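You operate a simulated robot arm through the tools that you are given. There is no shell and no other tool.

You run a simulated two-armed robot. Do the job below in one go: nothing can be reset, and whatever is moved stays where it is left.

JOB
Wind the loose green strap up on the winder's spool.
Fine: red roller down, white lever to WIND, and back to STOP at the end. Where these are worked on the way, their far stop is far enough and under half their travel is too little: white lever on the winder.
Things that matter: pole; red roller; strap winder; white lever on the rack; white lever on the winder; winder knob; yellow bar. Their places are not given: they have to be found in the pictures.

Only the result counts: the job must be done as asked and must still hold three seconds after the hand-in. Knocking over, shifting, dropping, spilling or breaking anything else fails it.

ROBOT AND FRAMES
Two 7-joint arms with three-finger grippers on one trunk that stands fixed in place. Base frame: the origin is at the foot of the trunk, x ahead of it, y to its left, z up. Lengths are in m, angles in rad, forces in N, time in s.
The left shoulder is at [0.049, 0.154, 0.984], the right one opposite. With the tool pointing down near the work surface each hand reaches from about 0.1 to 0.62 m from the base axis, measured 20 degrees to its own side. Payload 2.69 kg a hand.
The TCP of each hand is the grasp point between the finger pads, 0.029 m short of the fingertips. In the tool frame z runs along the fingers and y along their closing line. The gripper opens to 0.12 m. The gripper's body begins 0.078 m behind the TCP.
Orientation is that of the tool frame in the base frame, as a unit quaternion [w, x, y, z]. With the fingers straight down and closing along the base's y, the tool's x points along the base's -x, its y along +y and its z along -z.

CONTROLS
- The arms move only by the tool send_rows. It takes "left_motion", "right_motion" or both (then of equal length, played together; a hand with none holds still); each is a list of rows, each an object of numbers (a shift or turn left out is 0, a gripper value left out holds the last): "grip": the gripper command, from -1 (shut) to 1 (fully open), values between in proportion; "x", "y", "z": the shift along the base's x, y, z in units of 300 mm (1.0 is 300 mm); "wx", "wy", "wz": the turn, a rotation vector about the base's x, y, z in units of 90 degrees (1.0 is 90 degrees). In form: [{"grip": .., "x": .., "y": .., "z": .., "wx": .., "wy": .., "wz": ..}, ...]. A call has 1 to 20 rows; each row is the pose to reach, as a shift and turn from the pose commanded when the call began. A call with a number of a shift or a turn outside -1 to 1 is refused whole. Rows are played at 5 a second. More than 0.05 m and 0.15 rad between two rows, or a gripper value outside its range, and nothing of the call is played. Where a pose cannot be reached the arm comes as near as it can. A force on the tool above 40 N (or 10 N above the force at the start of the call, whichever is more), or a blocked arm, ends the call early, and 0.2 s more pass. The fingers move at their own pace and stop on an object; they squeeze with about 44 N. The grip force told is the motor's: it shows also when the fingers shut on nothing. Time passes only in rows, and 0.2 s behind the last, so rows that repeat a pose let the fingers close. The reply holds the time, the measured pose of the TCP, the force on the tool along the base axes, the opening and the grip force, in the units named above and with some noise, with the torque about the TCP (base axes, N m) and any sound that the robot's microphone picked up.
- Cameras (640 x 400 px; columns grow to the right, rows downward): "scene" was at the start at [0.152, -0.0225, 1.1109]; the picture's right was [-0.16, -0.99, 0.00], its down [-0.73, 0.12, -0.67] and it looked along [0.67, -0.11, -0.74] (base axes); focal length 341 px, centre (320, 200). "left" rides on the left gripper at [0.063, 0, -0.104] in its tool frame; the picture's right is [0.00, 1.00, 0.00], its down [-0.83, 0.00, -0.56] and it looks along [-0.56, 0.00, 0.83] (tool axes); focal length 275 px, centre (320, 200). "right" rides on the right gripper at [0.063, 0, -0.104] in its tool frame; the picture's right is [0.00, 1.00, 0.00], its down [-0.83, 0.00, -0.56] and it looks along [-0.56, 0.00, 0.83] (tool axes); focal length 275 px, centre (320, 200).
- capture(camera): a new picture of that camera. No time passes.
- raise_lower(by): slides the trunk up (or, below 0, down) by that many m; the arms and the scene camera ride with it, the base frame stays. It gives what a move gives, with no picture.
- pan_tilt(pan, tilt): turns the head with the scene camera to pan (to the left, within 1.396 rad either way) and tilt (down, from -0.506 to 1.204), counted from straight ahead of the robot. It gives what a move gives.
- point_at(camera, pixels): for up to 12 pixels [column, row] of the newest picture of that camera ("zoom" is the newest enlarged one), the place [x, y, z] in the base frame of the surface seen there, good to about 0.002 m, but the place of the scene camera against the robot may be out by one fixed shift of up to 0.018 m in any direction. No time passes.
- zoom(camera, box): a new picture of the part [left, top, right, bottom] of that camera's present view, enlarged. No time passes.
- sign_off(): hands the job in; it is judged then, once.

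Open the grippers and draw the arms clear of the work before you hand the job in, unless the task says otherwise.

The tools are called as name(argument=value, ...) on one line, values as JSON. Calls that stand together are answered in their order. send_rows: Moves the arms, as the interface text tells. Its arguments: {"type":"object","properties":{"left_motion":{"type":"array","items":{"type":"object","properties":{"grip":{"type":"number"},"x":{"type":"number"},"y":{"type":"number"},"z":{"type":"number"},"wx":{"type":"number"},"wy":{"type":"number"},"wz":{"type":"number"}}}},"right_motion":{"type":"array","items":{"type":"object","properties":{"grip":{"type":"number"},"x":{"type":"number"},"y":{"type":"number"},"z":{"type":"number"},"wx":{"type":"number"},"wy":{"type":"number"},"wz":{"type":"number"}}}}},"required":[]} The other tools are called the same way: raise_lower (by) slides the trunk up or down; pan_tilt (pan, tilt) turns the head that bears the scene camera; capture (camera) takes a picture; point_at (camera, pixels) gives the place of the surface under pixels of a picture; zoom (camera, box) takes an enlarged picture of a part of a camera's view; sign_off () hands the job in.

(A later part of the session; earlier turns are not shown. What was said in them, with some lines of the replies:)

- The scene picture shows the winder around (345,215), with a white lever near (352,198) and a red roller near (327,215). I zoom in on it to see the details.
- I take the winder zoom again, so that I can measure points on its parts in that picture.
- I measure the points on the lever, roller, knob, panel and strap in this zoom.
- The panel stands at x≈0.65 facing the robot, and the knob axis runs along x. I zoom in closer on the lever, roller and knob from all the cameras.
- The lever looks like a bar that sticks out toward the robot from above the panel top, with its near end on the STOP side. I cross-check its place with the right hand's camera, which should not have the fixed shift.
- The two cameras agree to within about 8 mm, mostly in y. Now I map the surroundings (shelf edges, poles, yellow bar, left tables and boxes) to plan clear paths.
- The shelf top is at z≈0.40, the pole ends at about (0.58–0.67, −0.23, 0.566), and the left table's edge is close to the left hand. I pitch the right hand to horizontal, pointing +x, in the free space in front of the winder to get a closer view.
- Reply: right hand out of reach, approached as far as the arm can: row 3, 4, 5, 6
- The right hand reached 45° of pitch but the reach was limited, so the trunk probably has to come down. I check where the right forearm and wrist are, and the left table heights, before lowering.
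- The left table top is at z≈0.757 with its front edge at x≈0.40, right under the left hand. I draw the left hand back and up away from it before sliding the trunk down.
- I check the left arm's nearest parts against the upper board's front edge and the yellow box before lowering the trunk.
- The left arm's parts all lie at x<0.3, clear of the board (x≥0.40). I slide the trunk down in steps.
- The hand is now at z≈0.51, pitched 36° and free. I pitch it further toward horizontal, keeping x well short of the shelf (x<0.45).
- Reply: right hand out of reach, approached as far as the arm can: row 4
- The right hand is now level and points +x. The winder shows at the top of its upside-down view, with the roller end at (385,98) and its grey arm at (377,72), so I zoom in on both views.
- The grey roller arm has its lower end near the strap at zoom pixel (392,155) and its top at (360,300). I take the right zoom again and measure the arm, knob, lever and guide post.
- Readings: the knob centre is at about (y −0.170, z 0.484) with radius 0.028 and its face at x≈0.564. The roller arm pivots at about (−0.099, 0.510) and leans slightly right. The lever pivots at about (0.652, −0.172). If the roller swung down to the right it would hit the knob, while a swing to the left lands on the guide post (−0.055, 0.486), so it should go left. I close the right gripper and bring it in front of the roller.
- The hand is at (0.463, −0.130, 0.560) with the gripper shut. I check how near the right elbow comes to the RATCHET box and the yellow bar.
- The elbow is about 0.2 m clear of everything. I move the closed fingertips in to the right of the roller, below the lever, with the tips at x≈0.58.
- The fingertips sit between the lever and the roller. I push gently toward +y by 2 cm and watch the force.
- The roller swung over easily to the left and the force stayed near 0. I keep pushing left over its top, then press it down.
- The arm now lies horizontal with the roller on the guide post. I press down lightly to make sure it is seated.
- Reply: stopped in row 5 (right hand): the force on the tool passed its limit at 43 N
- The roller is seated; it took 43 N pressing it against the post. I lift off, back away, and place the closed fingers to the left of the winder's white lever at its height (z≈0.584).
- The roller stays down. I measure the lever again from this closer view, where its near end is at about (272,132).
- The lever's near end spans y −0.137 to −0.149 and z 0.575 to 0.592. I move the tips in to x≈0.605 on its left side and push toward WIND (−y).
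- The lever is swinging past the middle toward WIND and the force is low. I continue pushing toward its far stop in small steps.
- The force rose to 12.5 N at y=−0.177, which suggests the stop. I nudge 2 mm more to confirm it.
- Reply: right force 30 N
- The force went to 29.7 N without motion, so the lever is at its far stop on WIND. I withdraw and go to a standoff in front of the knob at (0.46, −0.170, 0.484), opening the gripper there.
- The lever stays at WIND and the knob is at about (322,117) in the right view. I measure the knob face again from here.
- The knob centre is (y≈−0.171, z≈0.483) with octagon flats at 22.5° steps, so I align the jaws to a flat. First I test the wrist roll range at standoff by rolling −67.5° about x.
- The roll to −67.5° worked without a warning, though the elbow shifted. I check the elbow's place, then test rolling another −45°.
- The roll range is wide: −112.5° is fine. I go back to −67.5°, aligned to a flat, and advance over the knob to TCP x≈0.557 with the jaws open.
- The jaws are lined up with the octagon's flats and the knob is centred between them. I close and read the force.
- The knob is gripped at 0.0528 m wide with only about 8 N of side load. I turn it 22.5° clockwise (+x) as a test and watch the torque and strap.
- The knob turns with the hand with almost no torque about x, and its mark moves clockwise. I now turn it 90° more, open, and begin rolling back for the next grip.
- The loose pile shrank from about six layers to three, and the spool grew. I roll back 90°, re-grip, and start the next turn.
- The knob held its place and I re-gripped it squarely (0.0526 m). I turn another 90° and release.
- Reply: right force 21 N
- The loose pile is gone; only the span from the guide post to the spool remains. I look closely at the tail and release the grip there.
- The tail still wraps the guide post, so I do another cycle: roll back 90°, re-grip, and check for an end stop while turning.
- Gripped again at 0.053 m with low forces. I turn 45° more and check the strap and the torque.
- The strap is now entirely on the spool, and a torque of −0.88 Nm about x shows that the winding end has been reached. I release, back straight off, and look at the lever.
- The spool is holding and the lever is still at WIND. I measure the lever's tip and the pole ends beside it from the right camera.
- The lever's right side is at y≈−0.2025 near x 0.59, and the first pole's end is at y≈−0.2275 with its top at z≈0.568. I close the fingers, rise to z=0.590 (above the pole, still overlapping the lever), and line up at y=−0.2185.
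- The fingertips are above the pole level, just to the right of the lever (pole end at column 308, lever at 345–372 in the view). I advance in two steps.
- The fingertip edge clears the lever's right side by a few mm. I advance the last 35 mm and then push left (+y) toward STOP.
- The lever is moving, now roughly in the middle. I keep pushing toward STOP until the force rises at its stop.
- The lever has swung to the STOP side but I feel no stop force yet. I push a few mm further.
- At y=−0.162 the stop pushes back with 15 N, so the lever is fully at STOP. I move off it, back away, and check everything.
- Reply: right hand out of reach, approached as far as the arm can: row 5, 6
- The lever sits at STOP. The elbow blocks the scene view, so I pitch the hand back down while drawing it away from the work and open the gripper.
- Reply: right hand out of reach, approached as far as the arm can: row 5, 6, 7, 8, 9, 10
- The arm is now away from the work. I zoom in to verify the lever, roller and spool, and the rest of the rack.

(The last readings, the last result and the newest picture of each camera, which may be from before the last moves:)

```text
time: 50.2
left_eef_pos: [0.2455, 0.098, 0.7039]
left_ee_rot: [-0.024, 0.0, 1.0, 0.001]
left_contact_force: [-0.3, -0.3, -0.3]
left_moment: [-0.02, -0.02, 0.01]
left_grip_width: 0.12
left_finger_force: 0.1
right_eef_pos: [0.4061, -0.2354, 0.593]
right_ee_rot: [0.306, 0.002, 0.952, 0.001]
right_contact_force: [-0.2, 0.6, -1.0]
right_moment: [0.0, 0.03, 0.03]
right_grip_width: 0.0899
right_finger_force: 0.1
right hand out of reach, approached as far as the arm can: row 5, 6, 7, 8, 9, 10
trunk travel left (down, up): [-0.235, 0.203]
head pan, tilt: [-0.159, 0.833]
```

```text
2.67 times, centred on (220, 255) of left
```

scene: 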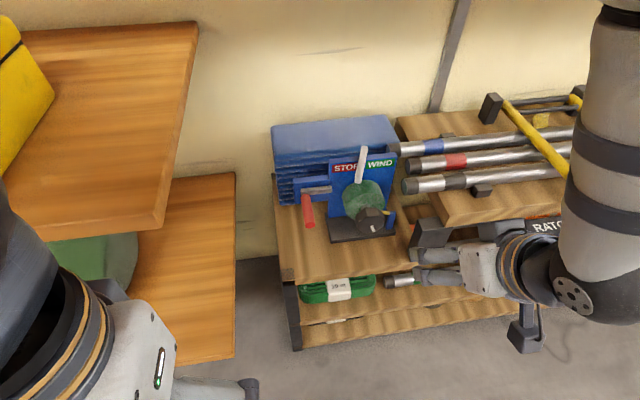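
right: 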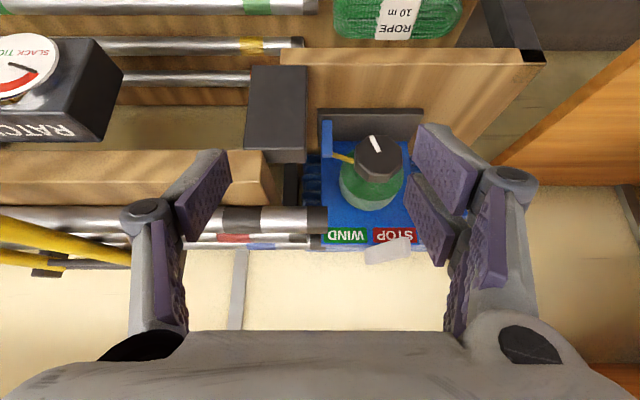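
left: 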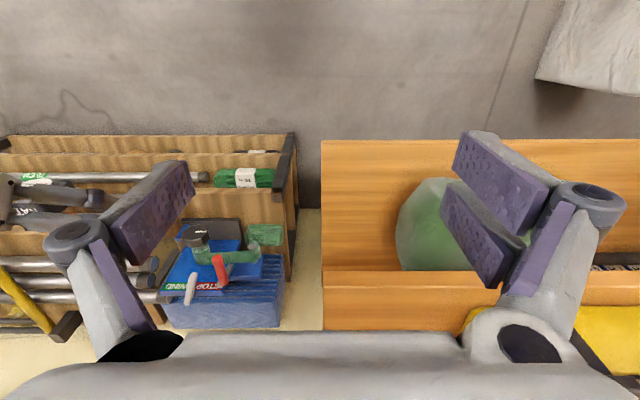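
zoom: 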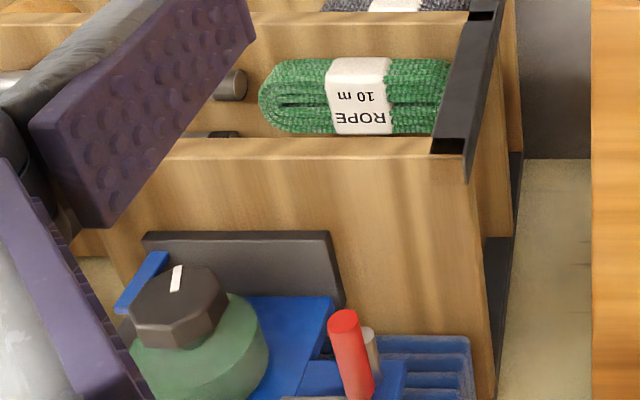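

The strap is fully on the spool, the roller is down and the lever is at STOP. I raise the right hand a little further away and open it fully before handing in.

send_rows(right_motion=[{"z": 0.08, "grip": 0.8}, {"z": 0.16, "grip": 1}, {"z": 0.22, "grip": 1}, {"z": 0.22, "grip": 1}])

capture(camera="scene")

```text
time: 51.2
left_eef_pos: [0.2439, 0.0975, 0.7038]
left_ee_rot: [-0.023, 0.0, 1.0, 0.001]
left_contact_force: [-0.4, -0.2, 0.6]
left_moment: [0.0, 0.02, 0.02]
left_grip_width: 0.12
left_finger_force: 0.1
right_eef_pos: [0.4192, -0.2515, 0.6265]
right_ee_rot: [0.307, 0.002, 0.952, 0.0]
right_contact_force: [-0.2, -0.7, 0.3]
right_moment: [0.02, 0.03, 0.01]
right_grip_width: 0.1201
right_finger_force: 0.1
right hand out of reach, approached as far as the arm can: row 1, 2, 3, 4
trunk travel left (down, up): [-0.235, 0.203]
head pan, tilt: [-0.159, 0.833]
```

```text
taken
```

scene: 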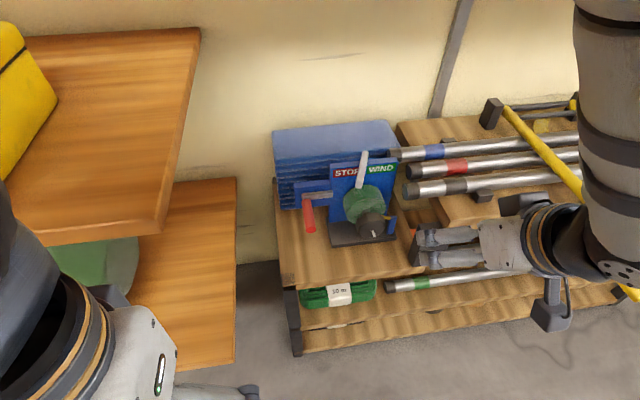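

Everything looks in order, though the picture has shifted a few pixels overall. I hold still for a moment and take one more look to be sure all is steady.

send_rows(right_motion=[{"grip": 1}, {"grip": 1}, {"grip": 1}])

capture(camera="scene")

zoom(camera="scene", box=[280, 130, 420, 250])

```text
time: 52.0
left_eef_pos: [0.2435, 0.0967, 0.7044]
left_ee_rot: [-0.023, -0.001, 1.0, 0.001]
left_contact_force: [1.3, 0.8, 0.3]
left_moment: [0.02, 0.0, -0.02]
left_grip_width: 0.1199
left_finger_force: 0.1
right_eef_pos: [0.419, -0.251, 0.6274]
right_ee_rot: [0.307, 0.002, 0.952, 0.0]
right_contact_force: [-0.5, -0.2, 1.6]
right_moment: [0.0, -0.03, 0.02]
right_grip_width: 0.12
right_finger_force: 0.1
trunk travel left (down, up): [-0.235, 0.203]
head pan, tilt: [-0.159, 0.833]
```

```text
taken
```

scene: 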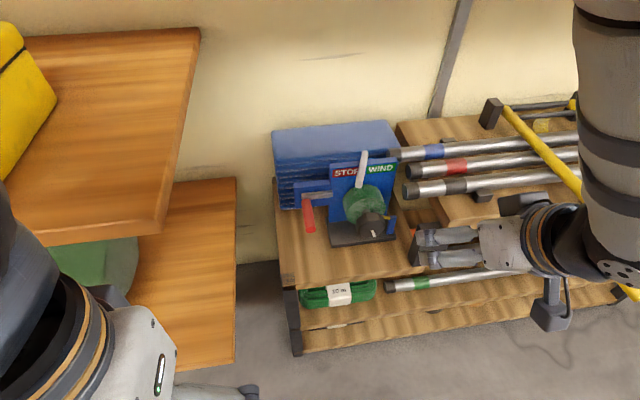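

```text
3.33 times, centred on (350, 190) of scene
```

zoom: 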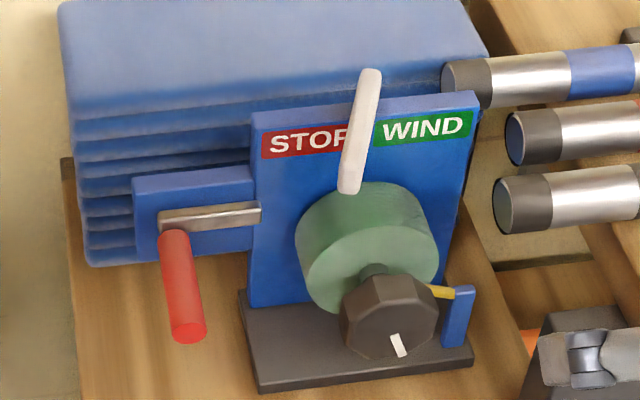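

All parts hold steady: the strap is wound on the spool, the roller is down, the lever is at STOP, both grippers are open and the arms are clear. I hand the job in.

sign_off()

```text
The job is handed in.
```

The loose green strap is wound fully onto the winder's spool, and I've handed the job in; no verdict came back.

- **Red roller:** I swung it down onto the guide post, and it stayed there.
- **White lever on the winder:** I pushed it to its far stop at WIND before winding, then back to its stop at STOP afterwards.
- **Winder knob:** I turned it clockwise about 250° in three grips, until it resisted and the strap's tail had left the guide post. The spool held when I let go.

At the end both grippers were open and the arms were clear of the winder. The poles, the yellow bar and the lever on the rack were not touched. The last scene pictures were shifted down a few pixels as a whole. I took that as slight camera movement, since the parts looked unmoved relative to each other, but I did not measure it.
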